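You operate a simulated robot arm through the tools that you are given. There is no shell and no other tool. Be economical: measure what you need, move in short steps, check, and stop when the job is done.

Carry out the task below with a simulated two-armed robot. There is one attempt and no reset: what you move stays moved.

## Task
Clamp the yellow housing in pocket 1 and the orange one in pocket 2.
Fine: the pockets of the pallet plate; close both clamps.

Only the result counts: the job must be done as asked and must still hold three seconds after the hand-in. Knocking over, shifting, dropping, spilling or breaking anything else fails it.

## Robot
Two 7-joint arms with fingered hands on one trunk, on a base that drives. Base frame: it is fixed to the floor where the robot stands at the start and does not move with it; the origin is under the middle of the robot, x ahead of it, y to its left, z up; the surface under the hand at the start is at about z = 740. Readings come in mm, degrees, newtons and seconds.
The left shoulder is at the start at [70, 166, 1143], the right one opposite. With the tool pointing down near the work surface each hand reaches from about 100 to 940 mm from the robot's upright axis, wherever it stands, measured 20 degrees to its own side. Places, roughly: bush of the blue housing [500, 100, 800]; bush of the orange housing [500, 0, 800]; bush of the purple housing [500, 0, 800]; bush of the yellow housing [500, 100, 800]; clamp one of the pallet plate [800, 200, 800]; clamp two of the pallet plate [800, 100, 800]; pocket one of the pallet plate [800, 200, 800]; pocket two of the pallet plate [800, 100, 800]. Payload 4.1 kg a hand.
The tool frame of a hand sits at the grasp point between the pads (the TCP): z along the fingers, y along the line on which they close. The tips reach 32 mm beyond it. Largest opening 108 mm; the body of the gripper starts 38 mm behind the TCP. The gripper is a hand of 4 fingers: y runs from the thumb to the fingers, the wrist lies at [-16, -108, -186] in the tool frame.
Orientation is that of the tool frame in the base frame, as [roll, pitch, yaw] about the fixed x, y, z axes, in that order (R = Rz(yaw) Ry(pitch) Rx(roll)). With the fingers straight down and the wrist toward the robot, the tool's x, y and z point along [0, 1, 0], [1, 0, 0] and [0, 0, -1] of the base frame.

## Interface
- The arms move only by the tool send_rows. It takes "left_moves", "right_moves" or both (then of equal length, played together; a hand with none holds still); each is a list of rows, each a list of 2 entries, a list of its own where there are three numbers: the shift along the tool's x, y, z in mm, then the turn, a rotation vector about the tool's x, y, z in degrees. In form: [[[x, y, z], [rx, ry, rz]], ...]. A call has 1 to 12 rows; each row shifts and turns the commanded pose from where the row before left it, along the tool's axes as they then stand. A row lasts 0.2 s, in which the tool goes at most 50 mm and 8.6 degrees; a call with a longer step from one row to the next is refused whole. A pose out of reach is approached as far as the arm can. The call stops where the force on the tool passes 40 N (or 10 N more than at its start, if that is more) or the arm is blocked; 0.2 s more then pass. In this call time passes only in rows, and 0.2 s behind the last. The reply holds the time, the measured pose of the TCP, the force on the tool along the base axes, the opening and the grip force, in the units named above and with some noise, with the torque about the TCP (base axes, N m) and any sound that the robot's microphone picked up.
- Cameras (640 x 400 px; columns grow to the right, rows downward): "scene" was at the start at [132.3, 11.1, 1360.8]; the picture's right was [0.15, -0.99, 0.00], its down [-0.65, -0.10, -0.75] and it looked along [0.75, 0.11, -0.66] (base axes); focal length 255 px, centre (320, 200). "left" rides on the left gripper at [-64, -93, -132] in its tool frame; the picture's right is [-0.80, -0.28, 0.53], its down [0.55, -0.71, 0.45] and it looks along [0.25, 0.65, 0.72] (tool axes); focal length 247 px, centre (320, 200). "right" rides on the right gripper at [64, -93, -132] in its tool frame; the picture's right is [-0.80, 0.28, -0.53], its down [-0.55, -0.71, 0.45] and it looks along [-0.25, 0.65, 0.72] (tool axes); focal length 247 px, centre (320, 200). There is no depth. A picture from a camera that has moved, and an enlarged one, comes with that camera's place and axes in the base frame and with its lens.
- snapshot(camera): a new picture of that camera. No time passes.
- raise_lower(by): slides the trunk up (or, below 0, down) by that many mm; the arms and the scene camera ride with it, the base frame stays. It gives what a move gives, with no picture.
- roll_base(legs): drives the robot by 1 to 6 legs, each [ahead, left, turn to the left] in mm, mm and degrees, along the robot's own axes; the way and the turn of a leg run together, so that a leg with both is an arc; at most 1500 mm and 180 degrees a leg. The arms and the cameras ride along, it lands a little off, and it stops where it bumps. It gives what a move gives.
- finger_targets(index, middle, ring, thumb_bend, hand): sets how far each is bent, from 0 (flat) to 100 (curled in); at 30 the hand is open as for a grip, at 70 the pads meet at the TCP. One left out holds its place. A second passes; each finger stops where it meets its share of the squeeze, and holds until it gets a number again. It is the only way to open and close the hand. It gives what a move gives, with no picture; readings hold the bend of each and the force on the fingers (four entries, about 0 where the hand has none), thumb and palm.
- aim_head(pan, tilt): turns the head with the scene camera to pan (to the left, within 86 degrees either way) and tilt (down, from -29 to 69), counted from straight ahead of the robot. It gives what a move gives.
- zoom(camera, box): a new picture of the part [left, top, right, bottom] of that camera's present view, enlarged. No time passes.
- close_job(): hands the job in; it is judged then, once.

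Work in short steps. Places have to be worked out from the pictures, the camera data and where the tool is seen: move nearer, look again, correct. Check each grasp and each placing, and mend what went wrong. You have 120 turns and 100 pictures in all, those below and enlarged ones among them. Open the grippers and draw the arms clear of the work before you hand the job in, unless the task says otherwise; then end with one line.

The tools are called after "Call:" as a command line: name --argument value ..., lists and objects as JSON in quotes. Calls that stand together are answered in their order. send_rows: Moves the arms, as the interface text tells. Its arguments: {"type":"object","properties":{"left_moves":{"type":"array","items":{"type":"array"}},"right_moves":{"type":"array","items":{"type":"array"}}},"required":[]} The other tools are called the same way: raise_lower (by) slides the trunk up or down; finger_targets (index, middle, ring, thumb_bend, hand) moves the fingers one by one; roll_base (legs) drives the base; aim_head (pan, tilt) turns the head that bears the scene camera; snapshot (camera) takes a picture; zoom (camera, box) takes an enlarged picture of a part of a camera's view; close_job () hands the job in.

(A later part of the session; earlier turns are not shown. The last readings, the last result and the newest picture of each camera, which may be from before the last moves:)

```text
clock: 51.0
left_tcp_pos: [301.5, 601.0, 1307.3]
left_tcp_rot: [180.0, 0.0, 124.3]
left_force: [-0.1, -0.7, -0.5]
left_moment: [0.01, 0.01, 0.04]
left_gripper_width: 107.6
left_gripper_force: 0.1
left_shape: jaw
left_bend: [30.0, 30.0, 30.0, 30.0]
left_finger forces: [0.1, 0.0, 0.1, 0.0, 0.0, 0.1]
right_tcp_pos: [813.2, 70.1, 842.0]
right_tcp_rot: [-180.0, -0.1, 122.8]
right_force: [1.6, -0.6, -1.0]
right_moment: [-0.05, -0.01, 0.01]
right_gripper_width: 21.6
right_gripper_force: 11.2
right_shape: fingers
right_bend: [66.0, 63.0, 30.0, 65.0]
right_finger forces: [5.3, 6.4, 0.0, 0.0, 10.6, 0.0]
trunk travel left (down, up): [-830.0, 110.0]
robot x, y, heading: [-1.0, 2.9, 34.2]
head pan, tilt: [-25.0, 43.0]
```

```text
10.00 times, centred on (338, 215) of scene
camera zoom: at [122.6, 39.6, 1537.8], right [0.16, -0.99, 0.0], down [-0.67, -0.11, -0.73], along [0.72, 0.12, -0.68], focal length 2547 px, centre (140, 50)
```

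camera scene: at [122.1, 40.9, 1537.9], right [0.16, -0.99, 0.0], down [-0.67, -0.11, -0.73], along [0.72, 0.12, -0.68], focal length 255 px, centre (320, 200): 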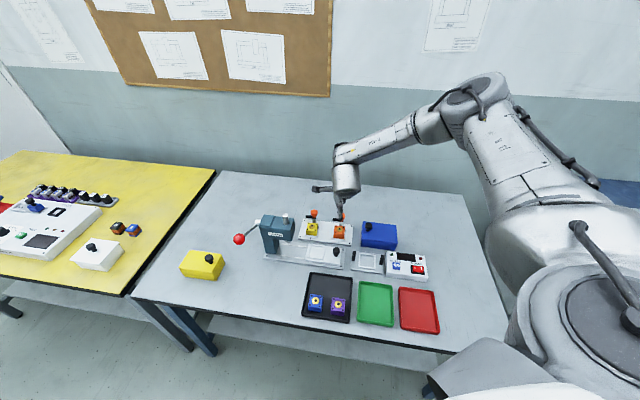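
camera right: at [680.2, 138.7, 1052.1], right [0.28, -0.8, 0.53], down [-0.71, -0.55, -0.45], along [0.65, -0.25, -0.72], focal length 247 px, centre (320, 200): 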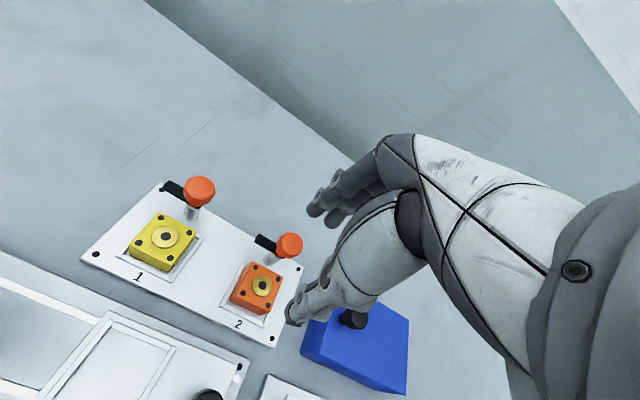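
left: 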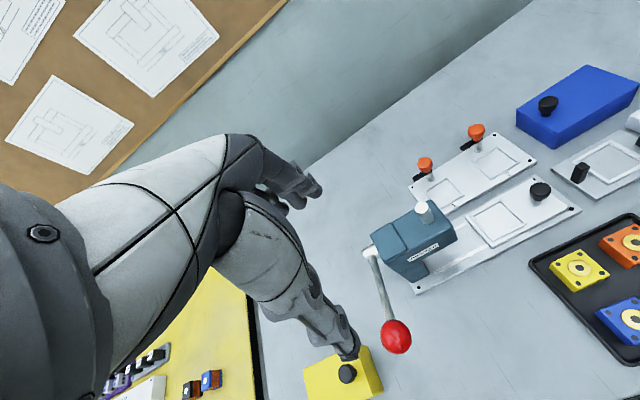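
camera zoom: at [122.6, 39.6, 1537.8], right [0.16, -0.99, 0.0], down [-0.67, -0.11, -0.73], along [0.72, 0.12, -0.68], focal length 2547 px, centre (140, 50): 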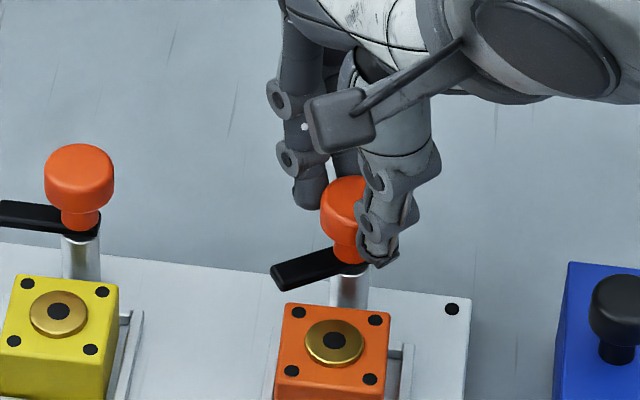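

The arm turns with the hand without resistance. I continue the remaining 57°.

Call:
send_rows --right_moves '[[[-0.1, 0.5, 0], [0, 0, -8.2]], [[-0.1, 0.5, 0], [0, 0, -8.2]], [[-0.1, 0.5, 0], [0, 0, -8.2]], [[-0.1, 0.5, 0], [0, 0, -8.2]], [[-0.1, 0.5, 0], [0, 0, -8.2]], [[-0.1, 0.5, 0], [0, 0, -8.2]], [[-0.1, 0.5, 0], [0, 0, -8.0]]]'

Call:
zoom --camera "right" --box '[200, 160, 392, 280]'

Call:
zoom --camera "scene" --box '[306, 195, 370, 235]'

```text
clock: 52.6
left_tcp_pos: [301.4, 604.2, 1305.8]
left_tcp_rot: [-180.0, 0.1, 124.4]
left_force: [-0.2, -0.3, -0.6]
left_moment: [0.04, -0.02, 0.02]
left_gripper_width: 107.7
left_gripper_force: 0.2
left_shape: jaw
left_bend: [30.0, 30.0, 30.0, 30.0]
left_finger forces: [0.0, 0.0, 0.0, 0.0, 0.0, 0.1]
right_tcp_pos: [785.8, 64.4, 836.1]
right_tcp_rot: [178.5, 1.3, 135.7]
right_force: [4.9, 21.4, 7.4]
right_moment: [0.75, -0.35, 0.52]
right_gripper_width: 0.1
right_gripper_force: 10.9
right_shape: fingers
right_bend: [71.0, 51.0, 30.0, 71.0]
right_finger forces: [0.0, 21.8, 0.0, 0.0, 0.0, 0.0]
right hand out of reach, approached as far as the arm can: row 1, 2, 3, 4, 5, 6, 7
trunk travel left (down, up): [-830.0, 110.0]
robot x, y, heading: [-0.2, -1.3, 34.3]
head pan, tilt: [-25.0, 43.0]
```

```text
3.33 times, centred on (296, 220) of right
camera zoom: at [670.0, 42.1, 962.9], right [0.75, -0.36, 0.56], down [-0.08, -0.89, -0.45], along [0.66, 0.29, -0.69], focal length 823 px, centre (400, 133)
```

zoom: 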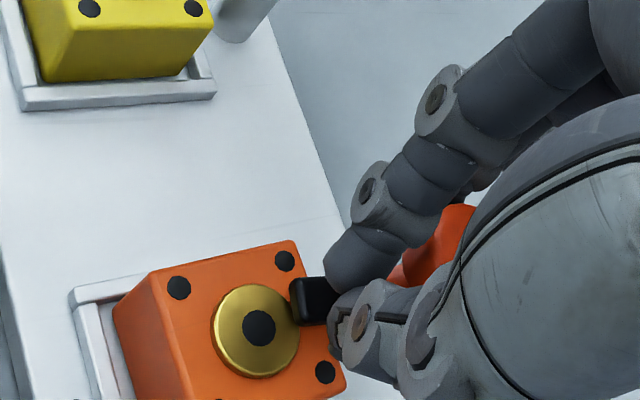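

```text
10.00 times, centred on (338, 215) of scene
camera zoom: at [121.4, 44.1, 1537.9], right [0.16, -0.99, 0.0], down [-0.67, -0.11, -0.73], along [0.72, 0.12, -0.68], focal length 2547 px, centre (140, 50)
```

zoom: 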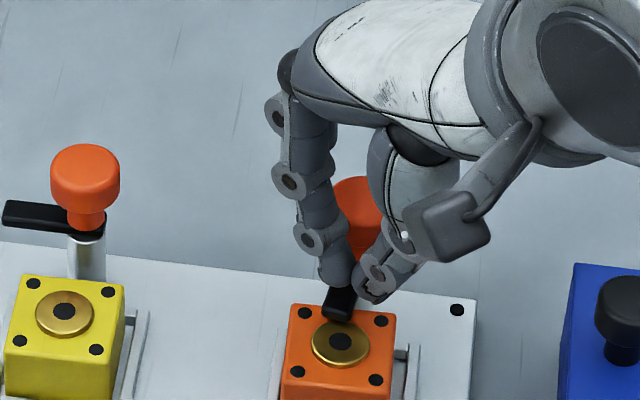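

The arm ran out of yaw reach and the hand slid off the knob, but the clamp arm now points over the orange housing. I open the fingers, rise straight up and inspect.

Call:
finger_targets --hand "right" --index 46 --middle 46 --ring 30 --thumb_bend 46

Call:
send_rows --right_moves '[[[0, 0, -15], [0, 0, 0]], [[0, 0, -30], [0, 0, 0]], [[0, 0, -35], [0, 0, 0]]]'

Call:
zoom --camera "scene" --box '[290, 185, 386, 245]'

Call:
snapshot --camera "right"

```text
clock: 53.6
left_tcp_pos: [300.4, 603.0, 1307.0]
left_tcp_rot: [180.0, 0.0, 124.2]
left_force: [-0.1, 0.5, 0.3]
left_moment: [0.01, 0.0, -0.02]
left_gripper_width: 107.7
left_gripper_force: 0.1
left_shape: jaw
left_bend: [30.0, 30.0, 30.0, 30.0]
left_finger forces: [0.0, 0.1, 0.0, 0.0, 0.0, 0.0]
right_tcp_pos: [786.6, 59.7, 833.7]
right_tcp_rot: [178.5, 1.3, 135.6]
right_force: [0.8, 1.7, -0.3]
right_moment: [0.04, -0.02, 0.03]
right_gripper_width: 65.7
right_gripper_force: 0.9
right_shape: fingers
right_bend: [46.0, 44.0, 30.0, 46.0]
right_finger forces: [0.0, 2.0, 0.1, 0.0, 0.0, 0.0]
trunk travel left (down, up): [-830.0, 110.0]
robot x, y, heading: [-1.8, 2.4, 34.2]
head pan, tilt: [-25.0, 43.0]
```

```text
clock: 54.4
left_tcp_pos: [299.2, 602.3, 1306.8]
left_tcp_rot: [179.9, 0.1, 124.4]
left_force: [0.2, -0.2, 0.1]
left_moment: [0.04, -0.03, 0.0]
left_gripper_width: 107.1
left_gripper_force: 0.1
left_shape: jaw
left_bend: [30.0, 30.0, 30.0, 30.0]
left_finger forces: [0.0, 0.0, 0.0, 0.1, 0.1, 0.0]
right_tcp_pos: [783.4, 62.8, 914.4]
right_tcp_rot: [178.3, 1.3, 135.6]
right_force: [0.4, 0.2, 0.3]
right_moment: [-0.01, 0.03, 0.0]
right_gripper_width: 65.7
right_gripper_force: 0.1
right_shape: fingers
right_bend: [46.0, 46.0, 30.0, 46.0]
right_finger forces: [0.0, 0.1, 0.1, 0.0, 0.1, 0.1]
trunk travel left (down, up): [-830.0, 110.0]
robot x, y, heading: [1.0, 2.1, 34.4]
head pan, tilt: [-25.0, 43.0]
```

```text
6.67 times, centred on (338, 215) of scene
camera zoom: at [120.9, 40.4, 1537.9], right [0.16, -0.99, 0.0], down [-0.67, -0.11, -0.73], along [0.72, 0.12, -0.68], focal length 1698 px, centre (200, 100)
```

zoom: 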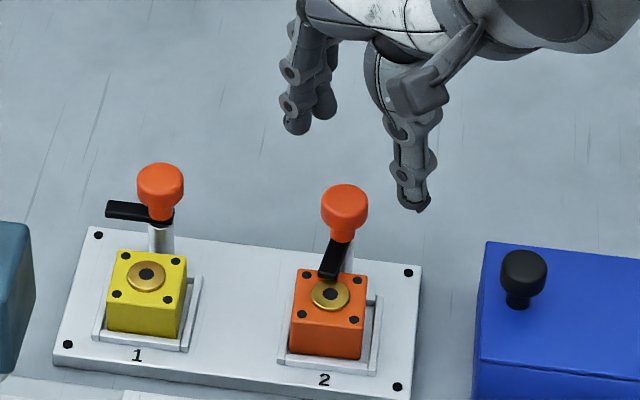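

```text
39 pictures are left
camera right: at [668.4, 40.4, 1041.9], right [0.75, -0.36, 0.56], down [-0.09, -0.89, -0.45], along [0.66, 0.29, -0.69], focal length 247 px, centre (320, 200)
```

right: 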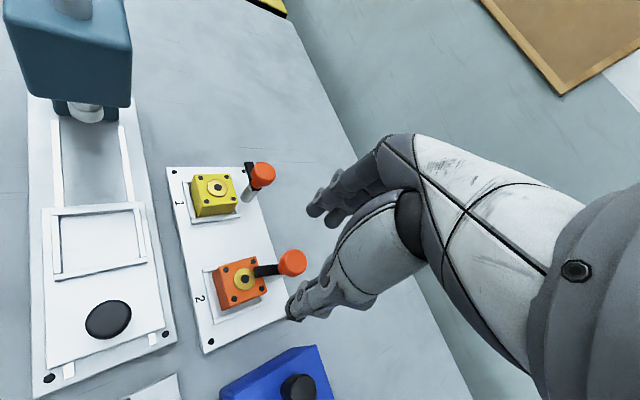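

Arm 2 now points nearly over the orange bush. I zoom in to see the angle and the height gap.

Call:
zoom --camera "right" --box '[190, 240, 318, 320]'

Call:
zoom --camera "scene" --box '[325, 208, 357, 228]'

```text
5.00 times, centred on (254, 280) of right
camera zoom: at [668.4, 40.4, 1041.9], right [0.75, -0.36, 0.56], down [-0.09, -0.89, -0.45], along [0.66, 0.29, -0.69], focal length 1235 px, centre (650, -200)
```

zoom: 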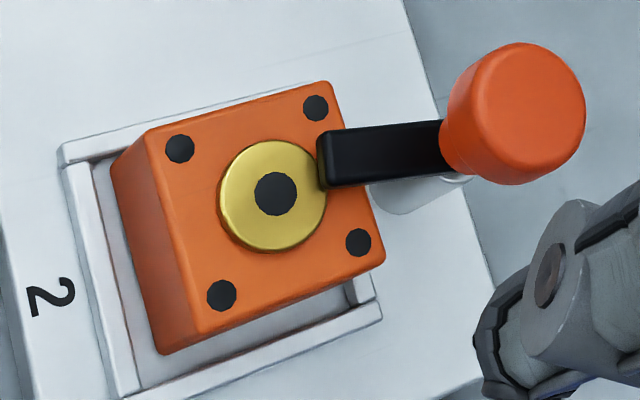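

```text
16.00 times, centred on (341, 218) of scene
camera zoom: at [120.9, 40.4, 1537.9], right [0.16, -0.99, 0.0], down [-0.67, -0.11, -0.73], along [0.72, 0.12, -0.68], focal length 4075 px, centre (-16, -88)
```

zoom: 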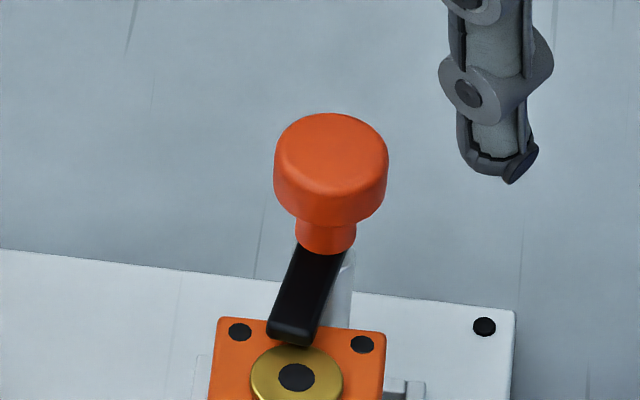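

Arm 2 is about 11° short, and the turn was limited by pure reach. I raise the hand a little and drive the base 50 mm toward the table (+x) to gain reach.

Call:
roll_base --legs '[[41, -28, 0]]'

Call:
snapshot --camera "scene"

```text
clock: 55.4
left_tcp_pos: [343.4, 603.0, 1307.9]
left_tcp_rot: [179.8, 0.2, 124.4]
left_force: [-1.3, 0.1, -0.3]
left_moment: [0.02, -0.06, 0.02]
left_gripper_width: 107.6
left_gripper_force: 0.0
left_shape: jaw
left_bend: [30.0, 30.0, 30.0, 30.0]
left_finger forces: [0.0, 0.0, 0.0, 0.0, 0.0, 0.0]
right_tcp_pos: [829.2, 63.8, 917.7]
right_tcp_rot: [178.2, 1.5, 135.7]
right_force: [-1.5, 0.3, 1.2]
right_moment: [0.01, -0.05, 0.01]
right_gripper_width: 66.2
right_gripper_force: 0.0
right_shape: fingers
right_bend: [46.0, 46.0, 30.0, 46.0]
right_finger forces: [0.0, 0.1, 0.1, 0.0, 0.0, 0.0]
trunk travel left (down, up): [-830.0, 110.0]
robot x, y, heading: [48.2, 1.0, 34.3]
head pan, tilt: [-25.0, 43.0]
```

```text
36 pictures are left
camera scene: at [164.0, 41.2, 1538.6], right [0.16, -0.99, 0.0], down [-0.67, -0.11, -0.73], along [0.72, 0.12, -0.68], focal length 255 px, centre (320, 200)
```

scene: 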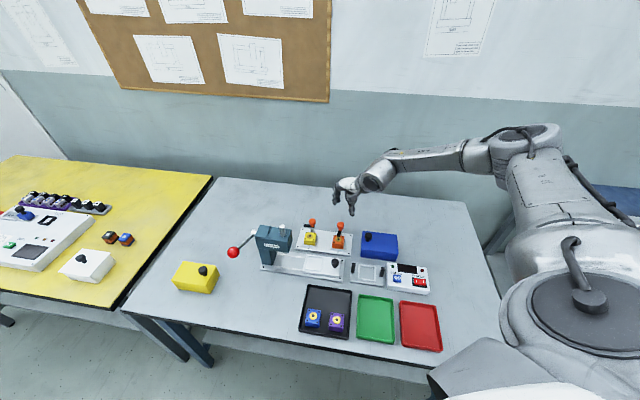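

Base moved fine. I straighten the hand, turn to yaw 160 and lower onto knob 2 again.

Call:
send_rows --right_moves '[[[0, 0, 0], [1.8, 1.5, 0]], [[0, 0, 0], [0, 0, -8.1]], [[0, 0, 0], [0, 0, -8.1]], [[0, 0, 0], [0, 0, -8.1]], [[17.4, 1.1, 0], [0, 0, 0]], [[0, 0, 25], [0, 0, 0]], [[0, 0, 25], [0, 0, 0]]]'

Call:
zoom --camera "right" --box '[200, 160, 392, 280]'

Call:
zoom --camera "scene" --box '[306, 205, 370, 245]'

```text
clock: 57.0
left_tcp_pos: [350.2, 601.6, 1307.4]
left_tcp_rot: [179.9, -0.1, 124.4]
left_force: [-0.3, -0.7, -0.1]
left_moment: [0.04, 0.03, 0.01]
left_gripper_width: 107.5
left_gripper_force: 0.1
left_shape: jaw
left_bend: [30.0, 30.0, 30.0, 30.0]
left_finger forces: [0.0, 0.0, 0.0, 0.0, 0.1, 0.0]
right_tcp_pos: [814.4, 73.0, 874.5]
right_tcp_rot: [179.7, 1.3, 146.9]
right_force: [-0.1, -0.1, -0.4]
right_moment: [-0.04, 0.01, -0.05]
right_gripper_width: 66.1
right_gripper_force: 0.1
right_shape: fingers
right_bend: [46.0, 46.0, 30.0, 46.0]
right_finger forces: [0.0, 0.1, 0.1, 0.0, 0.1, 0.1]
right hand out of reach, approached as far as the arm can: row 2, 3, 4
trunk travel left (down, up): [-830.0, 110.0]
robot x, y, heading: [48.7, 1.4, 34.2]
head pan, tilt: [-25.0, 43.0]
```

```text
3.33 times, centred on (296, 220) of right
camera zoom: at [707.3, 32.3, 1005.1], right [0.81, -0.2, 0.55], down [0.08, -0.89, -0.44], along [0.58, 0.4, -0.71], focal length 823 px, centre (400, 133)
```

zoom: 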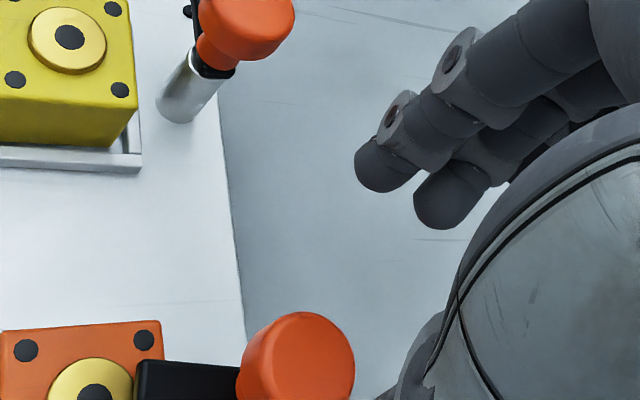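

```text
10.00 times, centred on (338, 225) of scene
camera zoom: at [172.3, 39.4, 1537.9], right [0.16, -0.99, 0.0], down [-0.67, -0.11, -0.73], along [0.72, 0.12, -0.68], focal length 2547 px, centre (140, -50)
```

zoom: 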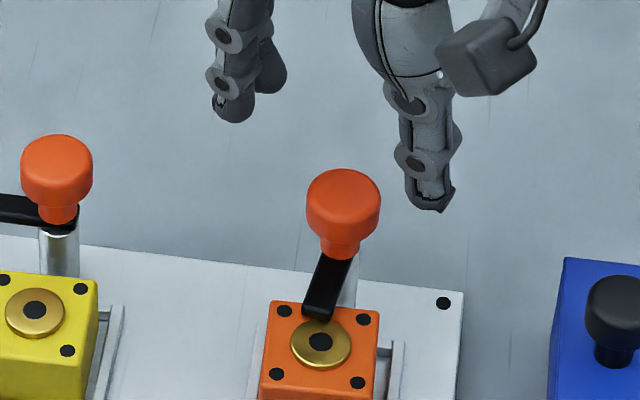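

The yaw limit was at the higher position, so I retry the remaining turn here, lower and nearer.

Call:
send_rows --right_moves '[[[0, 0, 0], [0, 1.3, -7]], [[0, 0, 0], [0, 0, -7]], [[0, 0, 0], [0, 0, -7]]]'

```text
clock: 57.8
left_tcp_pos: [350.0, 603.0, 1306.7]
left_tcp_rot: [-180.0, 0.0, 124.3]
left_force: [-0.3, 0.9, 0.4]
left_moment: [-0.01, 0.02, -0.01]
left_gripper_width: 107.5
left_gripper_force: 0.1
left_shape: jaw
left_bend: [30.0, 30.0, 30.0, 30.0]
left_finger forces: [0.0, 0.1, 0.1, 0.0, 0.0, 0.1]
right_tcp_pos: [813.3, 75.1, 876.3]
right_tcp_rot: [179.8, 0.1, 167.8]
right_force: [-0.4, -0.9, 0.0]
right_moment: [0.02, 0.01, 0.02]
right_gripper_width: 66.2
right_gripper_force: 0.0
right_shape: fingers
right_bend: [46.0, 46.0, 30.0, 46.0]
right_finger forces: [0.0, 0.0, 0.0, 0.0, 0.0, 0.0]
trunk travel left (down, up): [-830.0, 110.0]
robot x, y, heading: [50.0, 3.6, 34.1]
head pan, tilt: [-25.0, 43.0]
```

Yaw 168 is reachable now. I back off to 160, centre on the knob, lower and grip.

Call:
send_rows --right_moves '[[[0, 0, 0], [0, 0, 7.8]], [[-1.4, -3.8, 12], [0, 0, 0]], [[0, 0, 12], [0, 0, 0]], [[0, 0, 11], [0, 0, 0]]]'

Call:
finger_targets --hand "right" --index 72 --middle 72 --thumb_bend 72

Call:
zoom --camera "scene" --box '[306, 205, 370, 245]'

```text
clock: 58.8
left_tcp_pos: [350.2, 603.8, 1306.4]
left_tcp_rot: [-180.0, 0.0, 124.2]
left_force: [-0.2, -0.2, 0.6]
left_moment: [0.04, 0.01, -0.01]
left_gripper_width: 107.7
left_gripper_force: 0.2
left_shape: jaw
left_bend: [30.0, 30.0, 30.0, 30.0]
left_finger forces: [0.0, 0.0, 0.1, 0.0, 0.0, 0.1]
right_tcp_pos: [813.1, 68.5, 841.2]
right_tcp_rot: [179.8, 0.0, 160.0]
right_force: [0.5, -0.4, -0.6]
right_moment: [-0.02, 0.01, -0.02]
right_gripper_width: 66.2
right_gripper_force: 0.0
right_shape: fingers
right_bend: [46.0, 46.0, 30.0, 46.0]
right_finger forces: [0.1, 0.1, 0.1, 0.0, 0.0, 0.1]
trunk travel left (down, up): [-830.0, 110.0]
robot x, y, heading: [47.4, -2.1, 34.6]
head pan, tilt: [-25.0, 43.0]
```

```text
clock: 59.8
left_tcp_pos: [349.9, 604.4, 1306.3]
left_tcp_rot: [-180.0, 0.0, 124.3]
left_force: [0.7, 0.0, -0.1]
left_moment: [0.01, 0.02, -0.02]
left_gripper_width: 107.5
left_gripper_force: 0.1
left_shape: jaw
left_bend: [30.0, 30.0, 30.0, 30.0]
left_finger forces: [0.0, 0.0, 0.0, 0.0, 0.0, 0.0]
right_tcp_pos: [813.9, 70.0, 840.8]
right_tcp_rot: [179.9, 0.0, 160.1]
right_force: [1.5, 4.1, -4.2]
right_moment: [0.06, 0.0, 0.06]
right_gripper_width: 22.2
right_gripper_force: 12.1
right_shape: fingers
right_bend: [70.0, 64.0, 30.0, 63.0]
right_finger forces: [6.3, 7.8, 0.0, 0.1, 10.3, 0.0]
trunk travel left (down, up): [-830.0, 110.0]
robot x, y, heading: [53.6, 1.1, 34.4]
head pan, tilt: [-25.0, 43.0]
```

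```text
10.00 times, centred on (338, 225) of scene
camera zoom: at [172.0, 41.8, 1537.8], right [0.16, -0.99, 0.0], down [-0.67, -0.11, -0.73], along [0.72, 0.12, -0.68], focal length 2547 px, centre (140, -50)
```

zoom: 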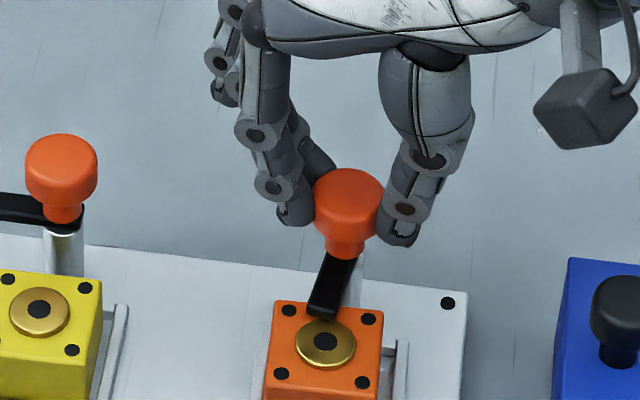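

Good grip on the knob. I turn a further 14° and watch for a stop.

Call:
send_rows --right_moves '[[[0, 0.2, 0], [0, 0, -7]], [[0, 0.2, 0], [0, 0, -7]]]'

Call:
zoom --camera "scene" --box '[316, 208, 364, 238]'

```text
clock: 60.4
left_tcp_pos: [349.6, 603.7, 1305.1]
left_tcp_rot: [179.9, 0.1, 124.3]
left_force: [0.3, -0.5, 0.1]
left_moment: [-0.04, 0.02, 0.05]
left_gripper_width: 107.5
left_gripper_force: 0.0
left_shape: jaw
left_bend: [30.0, 30.0, 30.0, 30.0]
left_finger forces: [0.0, 0.0, 0.0, 0.0, 0.0, 0.0]
right_tcp_pos: [815.6, 68.9, 840.0]
right_tcp_rot: [179.8, 0.0, 174.0]
right_force: [-0.3, 4.1, -2.1]
right_moment: [0.03, 0.02, -0.22]
right_gripper_width: 22.7
right_gripper_force: 13.9
right_shape: fingers
right_bend: [66.0, 64.0, 30.0, 63.0]
right_finger forces: [7.4, 9.0, 0.0, 0.0, 11.5, 0.1]
trunk travel left (down, up): [-830.0, 110.0]
robot x, y, heading: [53.4, -2.6, 34.3]
head pan, tilt: [-25.0, 43.0]
```

```text
13.33 times, centred on (340, 223) of scene
camera zoom: at [171.9, 41.6, 1537.9], right [0.16, -0.99, 0.0], down [-0.67, -0.11, -0.73], along [0.72, 0.12, -0.68], focal length 3396 px, centre (53, -107)
```

zoom: 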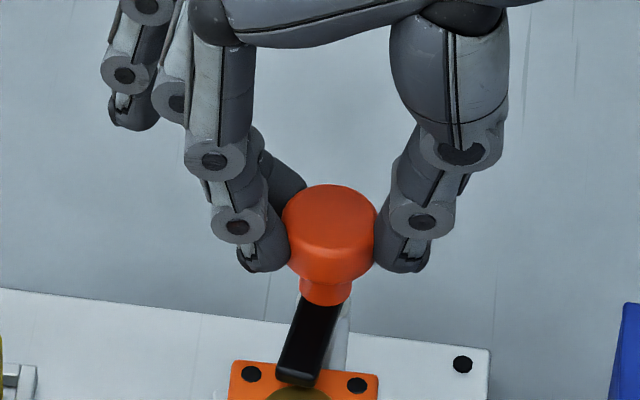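

The torque has risen to 0.22 Nm, where it was free before, so the arm is at its stop over the housing. I test whether the clamp also pushes down by lowering 4 mm while gripping.

Call:
send_rows --right_moves '[[[0, 0, 2], [0, 0, 2]], [[0, 0, 2], [0, 0, 2]]]'

Call:
zoom --camera "scene" --box '[316, 208, 364, 238]'

```text
clock: 61.0
left_tcp_pos: [347.2, 603.4, 1308.6]
left_tcp_rot: [179.9, 0.0, 124.3]
left_force: [-0.2, -0.3, 0.1]
left_moment: [-0.03, 0.02, 0.02]
left_gripper_width: 107.7
left_gripper_force: 0.1
left_shape: jaw
left_bend: [30.0, 30.0, 30.0, 30.0]
left_finger forces: [0.0, 0.0, 0.1, 0.0, 0.0, 0.0]
right_tcp_pos: [814.0, 69.9, 838.6]
right_tcp_rot: [179.7, 0.2, 170.0]
right_force: [6.2, 3.0, 13.9]
right_moment: [-0.03, -0.14, -0.08]
right_gripper_width: 22.0
right_gripper_force: 15.2
right_shape: fingers
right_bend: [68.0, 64.0, 30.0, 63.0]
right_finger forces: [7.3, 10.1, 0.0, 0.0, 12.5, 0.0]
trunk travel left (down, up): [-830.0, 110.0]
robot x, y, heading: [50.7, 0.5, 34.4]
head pan, tilt: [-25.0, 43.0]
```

```text
13.33 times, centred on (340, 223) of scene
camera zoom: at [169.5, 41.4, 1538.3], right [0.16, -0.99, 0.0], down [-0.67, -0.11, -0.73], along [0.72, 0.12, -0.68], focal length 3396 px, centre (53, -107)
```

zoom: 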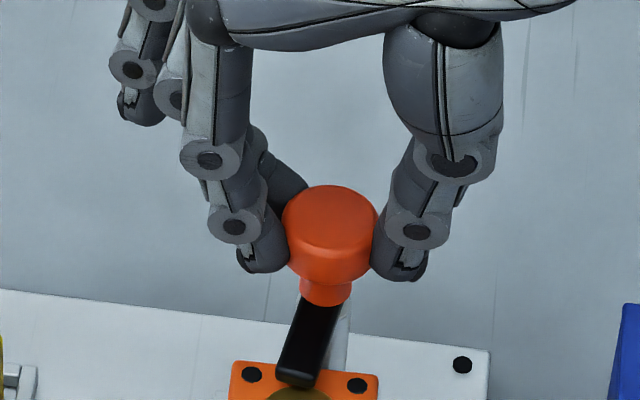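

The knob doesn't move down under 14 N, so the clamp is a pure swing type, now against its stop. I release, rise, and check its angle against the pallet edges.

Call:
finger_targets --hand "right" --index 46 --middle 46 --thumb_bend 46

Call:
send_rows --right_moves '[[[0, 0, -20], [0, 0, 0]], [[0, 0, -25], [0, 0, 0]], [[30, -25, 0], [0, 0, 0]], [[30, -25, 0], [0, 0, 0]]]'

Call:
snapshot --camera "right"

```text
clock: 62.0
left_tcp_pos: [349.5, 603.6, 1306.8]
left_tcp_rot: [-179.9, 0.1, 124.4]
left_force: [0.8, 0.3, -1.0]
left_moment: [0.02, -0.01, -0.03]
left_gripper_width: 107.8
left_gripper_force: 0.1
left_shape: jaw
left_bend: [30.0, 30.0, 30.0, 30.0]
left_finger forces: [0.1, 0.0, 0.0, 0.0, 0.0, 0.0]
right_tcp_pos: [813.0, 69.1, 835.6]
right_tcp_rot: [179.8, 0.1, 170.0]
right_force: [0.7, 0.3, -0.6]
right_moment: [-0.01, -0.02, -0.02]
right_gripper_width: 66.0
right_gripper_force: 0.0
right_shape: fingers
right_bend: [46.0, 46.0, 30.0, 46.0]
right_finger forces: [0.0, 0.0, 0.0, 0.0, 0.0, 0.1]
trunk travel left (down, up): [-830.0, 110.0]
robot x, y, heading: [50.9, -1.7, 34.2]
head pan, tilt: [-25.0, 43.0]
```

```text
clock: 63.0
left_tcp_pos: [348.8, 601.3, 1307.2]
left_tcp_rot: [179.9, -0.1, 124.3]
left_force: [-0.9, -0.5, -0.7]
left_moment: [-0.02, 0.0, -0.01]
left_gripper_width: 107.7
left_gripper_force: 0.0
left_shape: jaw
left_bend: [30.0, 30.0, 30.0, 30.0]
left_finger forces: [0.1, 0.1, 0.1, 0.0, 0.1, 0.1]
right_tcp_pos: [745.3, 29.8, 882.8]
right_tcp_rot: [179.7, 0.1, 170.0]
right_force: [0.4, -0.3, 0.1]
right_moment: [0.01, -0.01, -0.02]
right_gripper_width: 66.2
right_gripper_force: 0.1
right_shape: fingers
right_bend: [46.0, 46.0, 30.0, 46.0]
right_finger forces: [0.1, 0.0, 0.1, 0.1, 0.0, 0.1]
trunk travel left (down, up): [-830.0, 110.0]
robot x, y, heading: [51.2, 1.1, 34.4]
head pan, tilt: [-25.0, 43.0]
```

```text
30 pictures are left
camera right: at [665.7, -51.4, 1013.3], right [0.83, 0.14, 0.54], down [0.42, -0.79, -0.45], along [0.36, 0.6, -0.71], focal length 247 px, centre (320, 200)
```

right: 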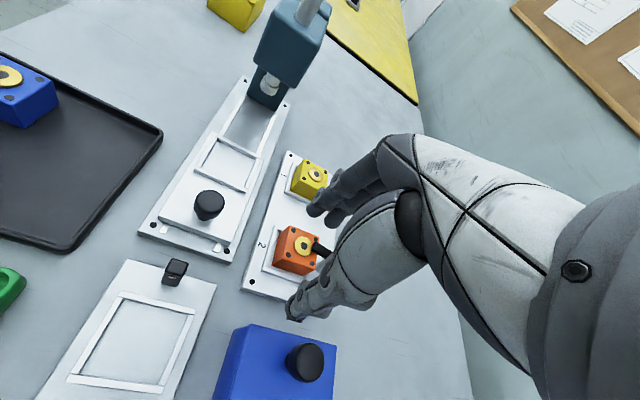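

Call:
zoom --camera "right" --box '[256, 215, 352, 275]'

Call:
zoom --camera "scene" --box '[320, 212, 360, 237]'

```text
6.67 times, centred on (304, 245) of right
camera zoom: at [665.7, -51.4, 1013.3], right [0.83, 0.14, 0.54], down [0.42, -0.79, -0.45], along [0.36, 0.6, -0.71], focal length 1646 px, centre (427, -100)
```

zoom: 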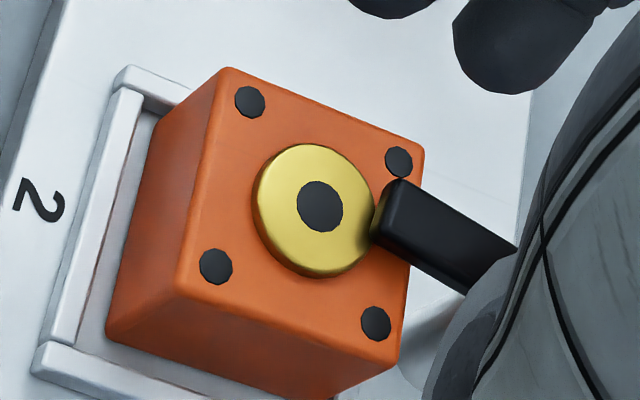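

```text
16.00 times, centred on (340, 224) of scene
camera zoom: at [170.3, 38.8, 1538.0], right [0.16, -0.99, 0.0], down [-0.67, -0.11, -0.73], along [0.72, 0.12, -0.68], focal length 4075 px, centre (0, -192)
```

zoom: 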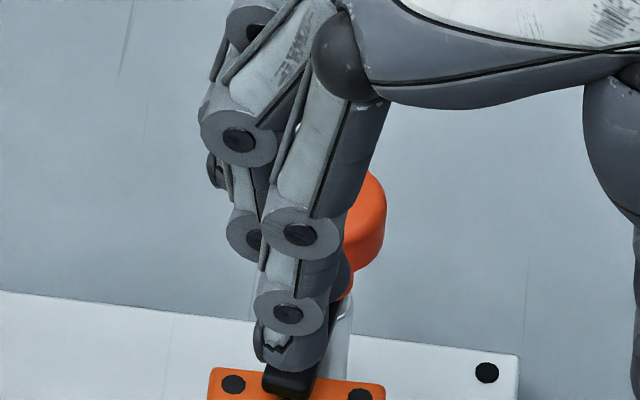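

The clamp-2 arm tip abuts the edge of the orange bush at about 10° short of closed. The housing sits about 3–4 mm too far toward the post. I'll re-grip it and slide it −x within the pocket.

Call:
send_rows --right_moves '[[[0, 0, 0], [0, 0, -5]], [[0, 0, 0], [0, 0, -5]], [[-12, 22, 0], [0, 0, 0]], [[-13, 21.5, 0], [0, 0, 0]], [[0, 0, 25], [0, 0, 0]], [[0, 0, 20], [0, 0, 0]]]'

Call:
zoom --camera "scene" --box '[306, 205, 370, 245]'

```text
clock: 64.3
left_tcp_pos: [348.8, 602.8, 1306.8]
left_tcp_rot: [-180.0, 0.0, 124.3]
left_force: [0.6, 0.1, 0.1]
left_moment: [0.02, 0.0, -0.02]
left_gripper_width: 108.1
left_gripper_force: 0.2
left_shape: jaw
left_bend: [30.0, 30.0, 30.0, 30.0]
left_finger forces: [0.0, 0.0, 0.0, 0.1, 0.1, 0.0]
right_tcp_pos: [772.8, 75.0, 835.9]
right_tcp_rot: [179.8, 0.1, 180.0]
right_force: [1.0, -0.2, -0.8]
right_moment: [-0.02, 0.01, -0.03]
right_gripper_width: 65.8
right_gripper_force: 0.0
right_shape: fingers
right_bend: [46.0, 46.0, 30.0, 46.0]
right_finger forces: [0.0, 0.0, 0.1, 0.1, 0.0, 0.1]
trunk travel left (down, up): [-830.0, 110.0]
robot x, y, heading: [56.4, 0.6, 34.4]
head pan, tilt: [-25.0, 43.0]
```

```text
10.00 times, centred on (338, 225) of scene
camera zoom: at [171.9, 41.3, 1537.9], right [0.16, -0.99, 0.0], down [-0.67, -0.11, -0.73], along [0.72, 0.12, -0.68], focal length 2547 px, centre (140, -50)
```

zoom: 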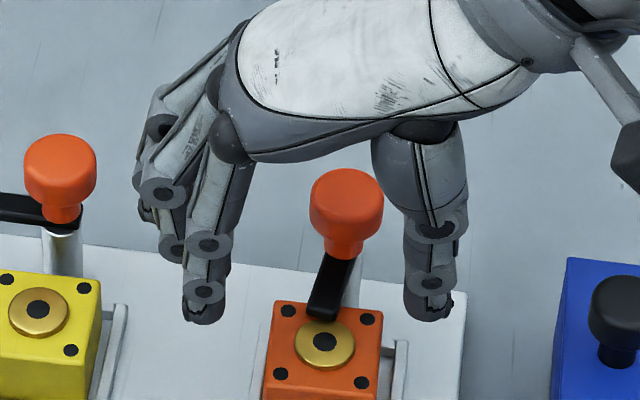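

Call:
send_rows --right_moves '[[[2, -2, 12], [0, 0, 0]], [[0, 0, 12], [0, 0, 0]], [[0, 0, 9], [0, 0, 0]]]'

Call:
finger_targets --hand "right" --index 66 --middle 66 --thumb_bend 66

Call:
send_rows --right_moves '[[[1.5, 0, 0], [0, 0, 0]], [[1.5, 0, 0], [0, 0, 0]], [[1, 0, 0], [0, 0, 0]]]'

Call:
zoom --camera "scene" --box '[306, 205, 370, 245]'

```text
clock: 65.2
left_tcp_pos: [350.7, 603.5, 1306.2]
left_tcp_rot: [180.0, 0.0, 124.3]
left_force: [0.6, -0.3, 0.2]
left_moment: [-0.01, -0.03, 0.03]
left_gripper_width: 107.6
left_gripper_force: 0.0
left_shape: jaw
left_bend: [30.0, 30.0, 30.0, 30.0]
left_finger forces: [0.0, 0.0, 0.1, 0.0, 0.0, 0.0]
right_tcp_pos: [769.1, 74.2, 803.4]
right_tcp_rot: [179.8, 0.1, -179.9]
right_force: [0.7, -0.3, 0.5]
right_moment: [-0.01, -0.03, -0.02]
right_gripper_width: 66.0
right_gripper_force: 0.1
right_shape: fingers
right_bend: [46.0, 46.0, 30.0, 46.0]
right_finger forces: [0.0, 0.0, 0.0, 0.0, 0.1, 0.0]
trunk travel left (down, up): [-830.0, 110.0]
robot x, y, heading: [52.0, -0.5, 34.4]
head pan, tilt: [-25.0, 43.0]
```

```text
clock: 66.2
left_tcp_pos: [349.0, 604.7, 1305.6]
left_tcp_rot: [180.0, 0.0, 124.3]
left_force: [-0.2, 0.4, -0.4]
left_moment: [-0.02, -0.02, 0.01]
left_gripper_width: 107.8
left_gripper_force: 0.1
left_shape: jaw
left_bend: [30.0, 30.0, 30.0, 30.0]
left_finger forces: [0.0, 0.0, 0.0, 0.0, 0.0, 0.0]
right_tcp_pos: [770.5, 73.6, 802.6]
right_tcp_rot: [179.9, 0.1, -180.0]
right_force: [0.7, 3.0, 0.7]
right_moment: [0.1, -0.09, -0.03]
right_gripper_width: 39.3
right_gripper_force: 10.7
right_shape: fingers
right_bend: [59.0, 60.0, 30.0, 56.0]
right_finger forces: [5.6, 6.7, 0.1, 0.0, 9.7, 0.1]
trunk travel left (down, up): [-830.0, 110.0]
robot x, y, heading: [48.4, 0.9, 34.0]
head pan, tilt: [-25.0, 43.0]
```

```text
clock: 67.0
left_tcp_pos: [350.7, 602.9, 1305.3]
left_tcp_rot: [-179.8, 0.1, 124.3]
left_force: [0.4, -0.1, -0.2]
left_moment: [0.01, -0.01, -0.03]
left_gripper_width: 107.6
left_gripper_force: 0.0
left_shape: jaw
left_bend: [30.0, 30.0, 30.0, 30.0]
left_finger forces: [0.0, 0.1, 0.0, 0.0, 0.0, 0.0]
right_tcp_pos: [768.1, 73.8, 802.1]
right_tcp_rot: [179.8, 0.1, 179.9]
right_force: [12.6, 4.4, 3.5]
right_moment: [0.11, -0.34, 0.09]
right_gripper_width: 39.1
right_gripper_force: 10.7
right_shape: fingers
right_bend: [59.0, 60.0, 30.0, 56.0]
right_finger forces: [5.5, 7.0, 0.0, 0.0, 9.5, 0.0]
trunk travel left (down, up): [-830.0, 110.0]
robot x, y, heading: [48.4, 1.8, 34.5]
head pan, tilt: [-25.0, 43.0]
```

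```text
10.00 times, centred on (338, 225) of scene
camera zoom: at [172.9, 41.6, 1537.8], right [0.16, -0.99, 0.0], down [-0.67, -0.11, -0.73], along [0.72, 0.12, -0.68], focal length 2547 px, centre (140, -50)
```

zoom: 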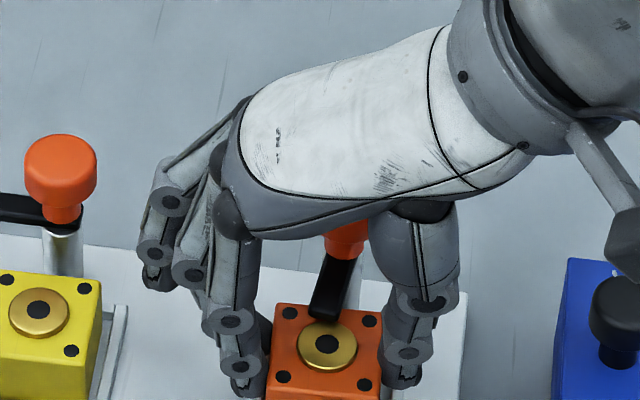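

Resistance of 12.6 N after about 2.5 mm, so the housing is against the −x wall of the pocket. I ease off, release, rise and move aside to view.

Call:
finger_targets --hand "right" --index 46 --middle 46 --thumb_bend 46

Call:
send_rows --right_moves '[[[0, 0, -15], [0, 0, 0]], [[0, 0, -30], [0, 0, 0]], [[0, 0, -35], [0, 0, 0]], [[30, -25, 0], [0, 0, 0]], [[20, -25, 0], [0, 0, 0]]]'

Call:
zoom --camera "right" --box '[240, 205, 352, 275]'

```text
clock: 68.0
left_tcp_pos: [349.1, 604.2, 1305.9]
left_tcp_rot: [180.0, 0.0, 124.3]
left_force: [0.5, 0.4, -0.8]
left_moment: [0.01, -0.02, 0.0]
left_gripper_width: 107.5
left_gripper_force: 0.0
left_shape: jaw
left_bend: [30.0, 30.0, 30.0, 30.0]
left_finger forces: [0.0, 0.0, 0.0, 0.1, 0.0, 0.1]
right_tcp_pos: [766.5, 72.3, 802.2]
right_tcp_rot: [179.8, 0.2, 179.9]
right_force: [0.2, 0.3, -0.2]
right_moment: [-0.01, 0.0, -0.01]
right_gripper_width: 65.8
right_gripper_force: 0.0
right_shape: fingers
right_bend: [46.0, 46.0, 30.0, 46.0]
right_finger forces: [0.0, 0.1, 0.0, 0.0, 0.0, 0.0]
trunk travel left (down, up): [-830.0, 110.0]
robot x, y, heading: [46.8, -1.4, 34.7]
head pan, tilt: [-25.0, 43.0]
```

```text
clock: 69.2
left_tcp_pos: [348.3, 602.8, 1306.7]
left_tcp_rot: [179.9, -0.1, 124.3]
left_force: [-1.4, -0.3, 0.1]
left_moment: [0.0, 0.04, 0.02]
left_gripper_width: 107.8
left_gripper_force: 0.1
left_shape: jaw
left_bend: [30.0, 30.0, 30.0, 30.0]
left_finger forces: [0.0, 0.0, 0.1, 0.0, 0.0, 0.0]
right_tcp_pos: [715.0, 22.3, 882.4]
right_tcp_rot: [179.7, 0.2, -180.0]
right_force: [0.3, -0.2, 0.3]
right_moment: [0.01, 0.0, -0.01]
right_gripper_width: 66.2
right_gripper_force: 0.0
right_shape: fingers
right_bend: [46.0, 46.0, 30.0, 46.0]
right_finger forces: [0.0, 0.1, 0.0, 0.1, 0.1, 0.0]
trunk travel left (down, up): [-830.0, 110.0]
robot x, y, heading: [49.4, 0.6, 34.7]
head pan, tilt: [-25.0, 43.0]
```

```text
5.71 times, centred on (296, 240) of right
camera zoom: at [649.7, -72.2, 1013.5], right [0.8, 0.28, 0.54], down [0.55, -0.7, -0.45], along [0.25, 0.65, -0.71], focal length 1411 px, centre (457, -29)
```

zoom: 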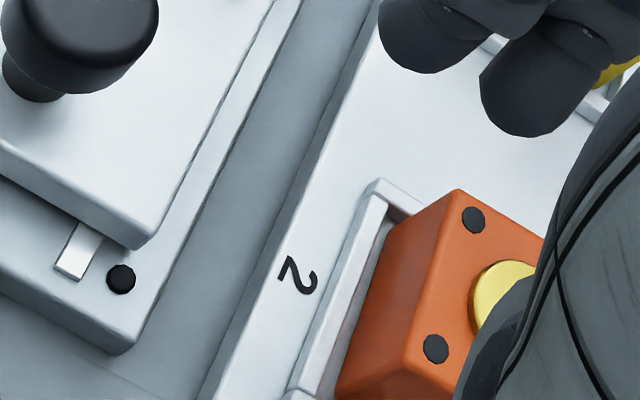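

The housing now sits against the −x wall. I return to knob 2 at yaw 160, grip and turn again.

Call:
send_rows --right_moves '[[[0, 0, 0], [0, 0, 6.7]], [[0, 0, 0], [0, 0, 6.7]], [[0, 0, 0], [0, 0, 6.6]], [[-25.2, 26.2, 0], [0, 0, 0]], [[-25.2, 26.2, 0], [0, 0, 0]], [[-25.2, 26.2, 0], [0, 0, 0]], [[0, 0, 14], [0, 0, 0]], [[0, 0, 14], [0, 0, 0]], [[0, 0, 13], [0, 0, 0]]]'

Call:
finger_targets --hand "right" --index 74 --middle 74 --thumb_bend 74

Call:
send_rows --right_moves '[[[0, 0.2, 0], [0, 0, -7]], [[0, 0.2, 0], [0, 0, -7]]]'

Call:
zoom --camera "scene" --box '[316, 208, 364, 238]'

```text
clock: 71.2
left_tcp_pos: [349.9, 604.1, 1305.9]
left_tcp_rot: [179.9, 0.0, 124.3]
left_force: [0.3, -0.4, -1.1]
left_moment: [0.01, -0.02, 0.0]
left_gripper_width: 107.7
left_gripper_force: 0.0
left_shape: jaw
left_bend: [30.0, 30.0, 30.0, 30.0]
left_finger forces: [0.0, 0.0, 0.0, 0.0, 0.0, 0.1]
right_tcp_pos: [813.3, 70.9, 842.4]
right_tcp_rot: [179.9, 0.0, 160.0]
right_force: [-0.1, -0.4, -0.4]
right_moment: [-0.01, -0.04, 0.0]
right_gripper_width: 66.1
right_gripper_force: 0.0
right_shape: fingers
right_bend: [46.0, 46.0, 30.0, 46.0]
right_finger forces: [0.1, 0.1, 0.0, 0.0, 0.0, 0.0]
trunk travel left (down, up): [-830.0, 110.0]
robot x, y, heading: [46.9, -0.7, 34.3]
head pan, tilt: [-25.0, 43.0]
```

```text
clock: 72.2
left_tcp_pos: [350.1, 602.5, 1306.8]
left_tcp_rot: [-179.9, 0.1, 124.3]
left_force: [-1.0, -0.1, -0.1]
left_moment: [0.0, 0.05, 0.0]
left_gripper_width: 107.8
left_gripper_force: 0.1
left_shape: jaw
left_bend: [30.0, 30.0, 30.0, 30.0]
left_finger forces: [0.0, 0.1, 0.0, 0.0, 0.1, 0.0]
right_tcp_pos: [813.7, 68.6, 841.4]
right_tcp_rot: [179.8, 0.0, 160.0]
right_force: [0.3, 0.1, -4.2]
right_moment: [0.0, 0.03, 0.01]
right_gripper_width: 21.6
right_gripper_force: 13.5
right_shape: fingers
right_bend: [69.0, 64.0, 30.0, 63.0]
right_finger forces: [6.5, 7.6, 0.0, 0.0, 13.1, 0.0]
trunk travel left (down, up): [-830.0, 110.0]
robot x, y, heading: [47.6, -1.8, 34.3]
head pan, tilt: [-25.0, 43.0]
```

```text
clock: 72.8
left_tcp_pos: [349.4, 603.1, 1306.5]
left_tcp_rot: [179.9, 0.0, 124.3]
left_force: [0.1, -0.4, -0.5]
left_moment: [0.01, 0.01, -0.07]
left_gripper_width: 107.5
left_gripper_force: 0.1
left_shape: jaw
left_bend: [30.0, 30.0, 30.0, 30.0]
left_finger forces: [0.0, 0.0, 0.0, 0.0, 0.1, 0.0]
right_tcp_pos: [814.4, 69.5, 842.1]
right_tcp_rot: [179.8, 0.1, 174.1]
right_force: [-1.7, 0.5, -2.9]
right_moment: [-0.01, 0.05, -0.27]
right_gripper_width: 21.8
right_gripper_force: 14.8
right_shape: fingers
right_bend: [66.0, 64.0, 30.0, 63.0]
right_finger forces: [6.6, 9.0, 0.0, 0.1, 14.2, 0.0]
trunk travel left (down, up): [-830.0, 110.0]
robot x, y, heading: [50.2, 0.2, 34.5]
head pan, tilt: [-25.0, 43.0]
```

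```text
13.33 times, centred on (340, 223) of scene
camera zoom: at [172.0, 41.1, 1537.8], right [0.16, -0.99, 0.0], down [-0.67, -0.11, -0.73], along [0.72, 0.12, -0.68], focal length 3396 px, centre (53, -107)
```

zoom: 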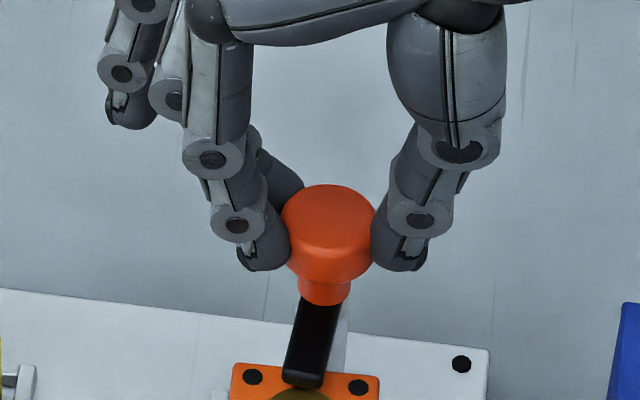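

The arm has moved further and now points about 2–3° off the pocket axis. I turn one more step against the stop.

Call:
send_rows --right_moves '[[[0, 0, 0], [0, 0, -6]]]'

Call:
zoom --camera "scene" --box '[316, 208, 364, 238]'

```text
clock: 73.2
left_tcp_pos: [350.3, 602.2, 1306.4]
left_tcp_rot: [180.0, -0.1, 124.3]
left_force: [-0.3, -0.4, 0.3]
left_moment: [0.02, -0.01, 0.03]
left_gripper_width: 107.7
left_gripper_force: 0.0
left_shape: jaw
left_bend: [30.0, 30.0, 30.0, 30.0]
left_finger forces: [0.0, 0.0, 0.0, 0.1, 0.0, 0.1]
right_tcp_pos: [812.8, 69.2, 843.1]
right_tcp_rot: [179.7, 0.0, -180.0]
right_force: [-0.7, -1.5, -6.5]
right_moment: [-0.08, 0.03, -0.3]
right_gripper_width: 21.7
right_gripper_force: 15.0
right_shape: fingers
right_bend: [66.0, 65.0, 30.0, 63.0]
right_finger forces: [6.4, 9.2, 0.0, 0.0, 14.9, 0.0]
trunk travel left (down, up): [-830.0, 110.0]
robot x, y, heading: [46.9, -1.0, 34.2]
head pan, tilt: [-25.0, 43.0]
```

```text
13.33 times, centred on (340, 223) of scene
camera zoom: at [172.4, 40.8, 1537.7], right [0.16, -0.99, 0.0], down [-0.67, -0.11, -0.73], along [0.72, 0.12, -0.68], focal length 3396 px, centre (53, -107)
```

zoom: 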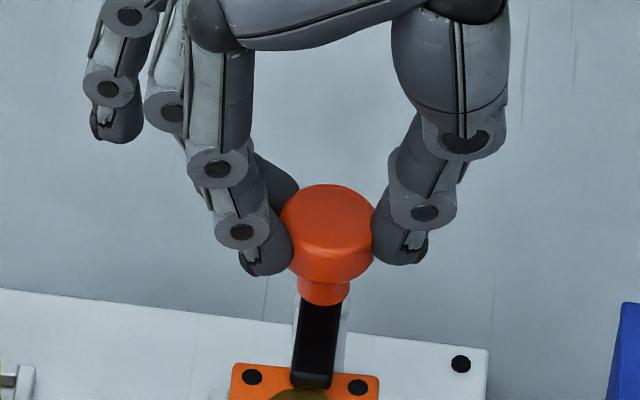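

The arm now points straight along −x, over the centre of the orange housing. I release and rise, then check from above.

Call:
finger_targets --hand "right" --index 46 --middle 46 --thumb_bend 46

Call:
send_rows --right_moves '[[[0, 0, -20], [0, 0, 0]], [[0, 0, -30], [0, 0, 0]], [[0, 0, -10], [0, 0, 8]], [[0, 0, 0], [0, 0, 8]], [[0, 0, 0], [0, 0, 8]], [[0, 0, 0], [0, 0, 8]], [[0, 0, 0], [0, 0, 8]], [[0, 0, 0], [0, 0, 8]], [[0, 0, 0], [0, 0, 8]], [[0, 0, 0], [0, 0, 8]], [[0, 0, 0], [0, 0, 8]], [[0, 0, 0], [0, 0, 8]]]'

Call:
snapshot --camera "right"

Call:
zoom --camera "scene" --box '[290, 205, 354, 245]'

```text
clock: 74.2
left_tcp_pos: [349.6, 603.3, 1306.9]
left_tcp_rot: [-179.9, 0.0, 124.2]
left_force: [-0.1, -0.7, 0.5]
left_moment: [0.0, 0.0, -0.05]
left_gripper_width: 107.7
left_gripper_force: 0.2
left_shape: jaw
left_bend: [30.0, 30.0, 30.0, 30.0]
left_finger forces: [0.0, 0.0, 0.0, 0.1, 0.0, 0.0]
right_tcp_pos: [813.6, 70.6, 843.2]
right_tcp_rot: [179.8, 0.2, 179.9]
right_force: [0.4, -0.4, -1.0]
right_moment: [-0.02, 0.0, 0.0]
right_gripper_width: 65.8
right_gripper_force: 0.0
right_shape: fingers
right_bend: [46.0, 46.0, 30.0, 46.0]
right_finger forces: [0.1, 0.0, 0.0, 0.0, 0.0, 0.1]
trunk travel left (down, up): [-830.0, 110.0]
robot x, y, heading: [50.9, 1.6, 34.5]
head pan, tilt: [-25.0, 43.0]
```

```text
clock: 76.8
left_tcp_pos: [349.7, 602.7, 1306.7]
left_tcp_rot: [179.9, 0.0, 124.3]
left_force: [0.4, 0.4, -0.1]
left_moment: [-0.01, -0.01, -0.04]
left_gripper_width: 107.8
left_gripper_force: 0.0
left_shape: jaw
left_bend: [30.0, 30.0, 30.0, 30.0]
left_finger forces: [0.1, 0.1, 0.0, 0.1, 0.0, 0.1]
right_tcp_pos: [813.2, 71.0, 902.8]
right_tcp_rot: [179.8, -0.1, 99.8]
right_force: [-0.3, 0.6, -0.6]
right_moment: [-0.02, 0.02, 0.01]
right_gripper_width: 65.7
right_gripper_force: 0.1
right_shape: fingers
right_bend: [46.0, 46.0, 30.0, 46.0]
right_finger forces: [0.2, 0.0, 0.0, 0.0, 0.1, 0.0]
trunk travel left (down, up): [-830.0, 110.0]
robot x, y, heading: [51.2, -1.0, 34.2]
head pan, tilt: [-25.0, 43.0]
```

```text
22 pictures are left
camera right: at [710.7, 117.6, 1033.7], right [0.41, -0.74, 0.53], down [-0.6, -0.66, -0.45], along [0.68, -0.13, -0.72], focal length 247 px, centre (320, 200)
```

right: 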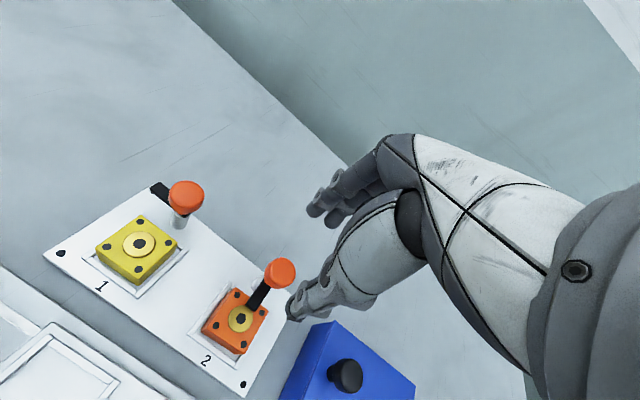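

```text
10.00 times, centred on (322, 225) of scene
camera zoom: at [171.4, 41.3, 1537.9], right [0.16, -0.99, 0.0], down [-0.67, -0.11, -0.73], along [0.72, 0.12, -0.68], focal length 2547 px, centre (300, -50)
```

zoom: 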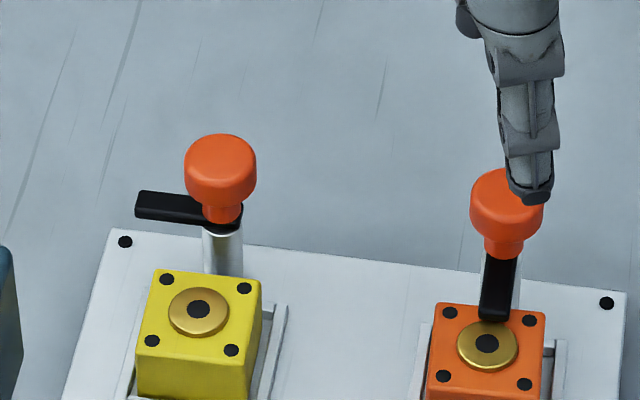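

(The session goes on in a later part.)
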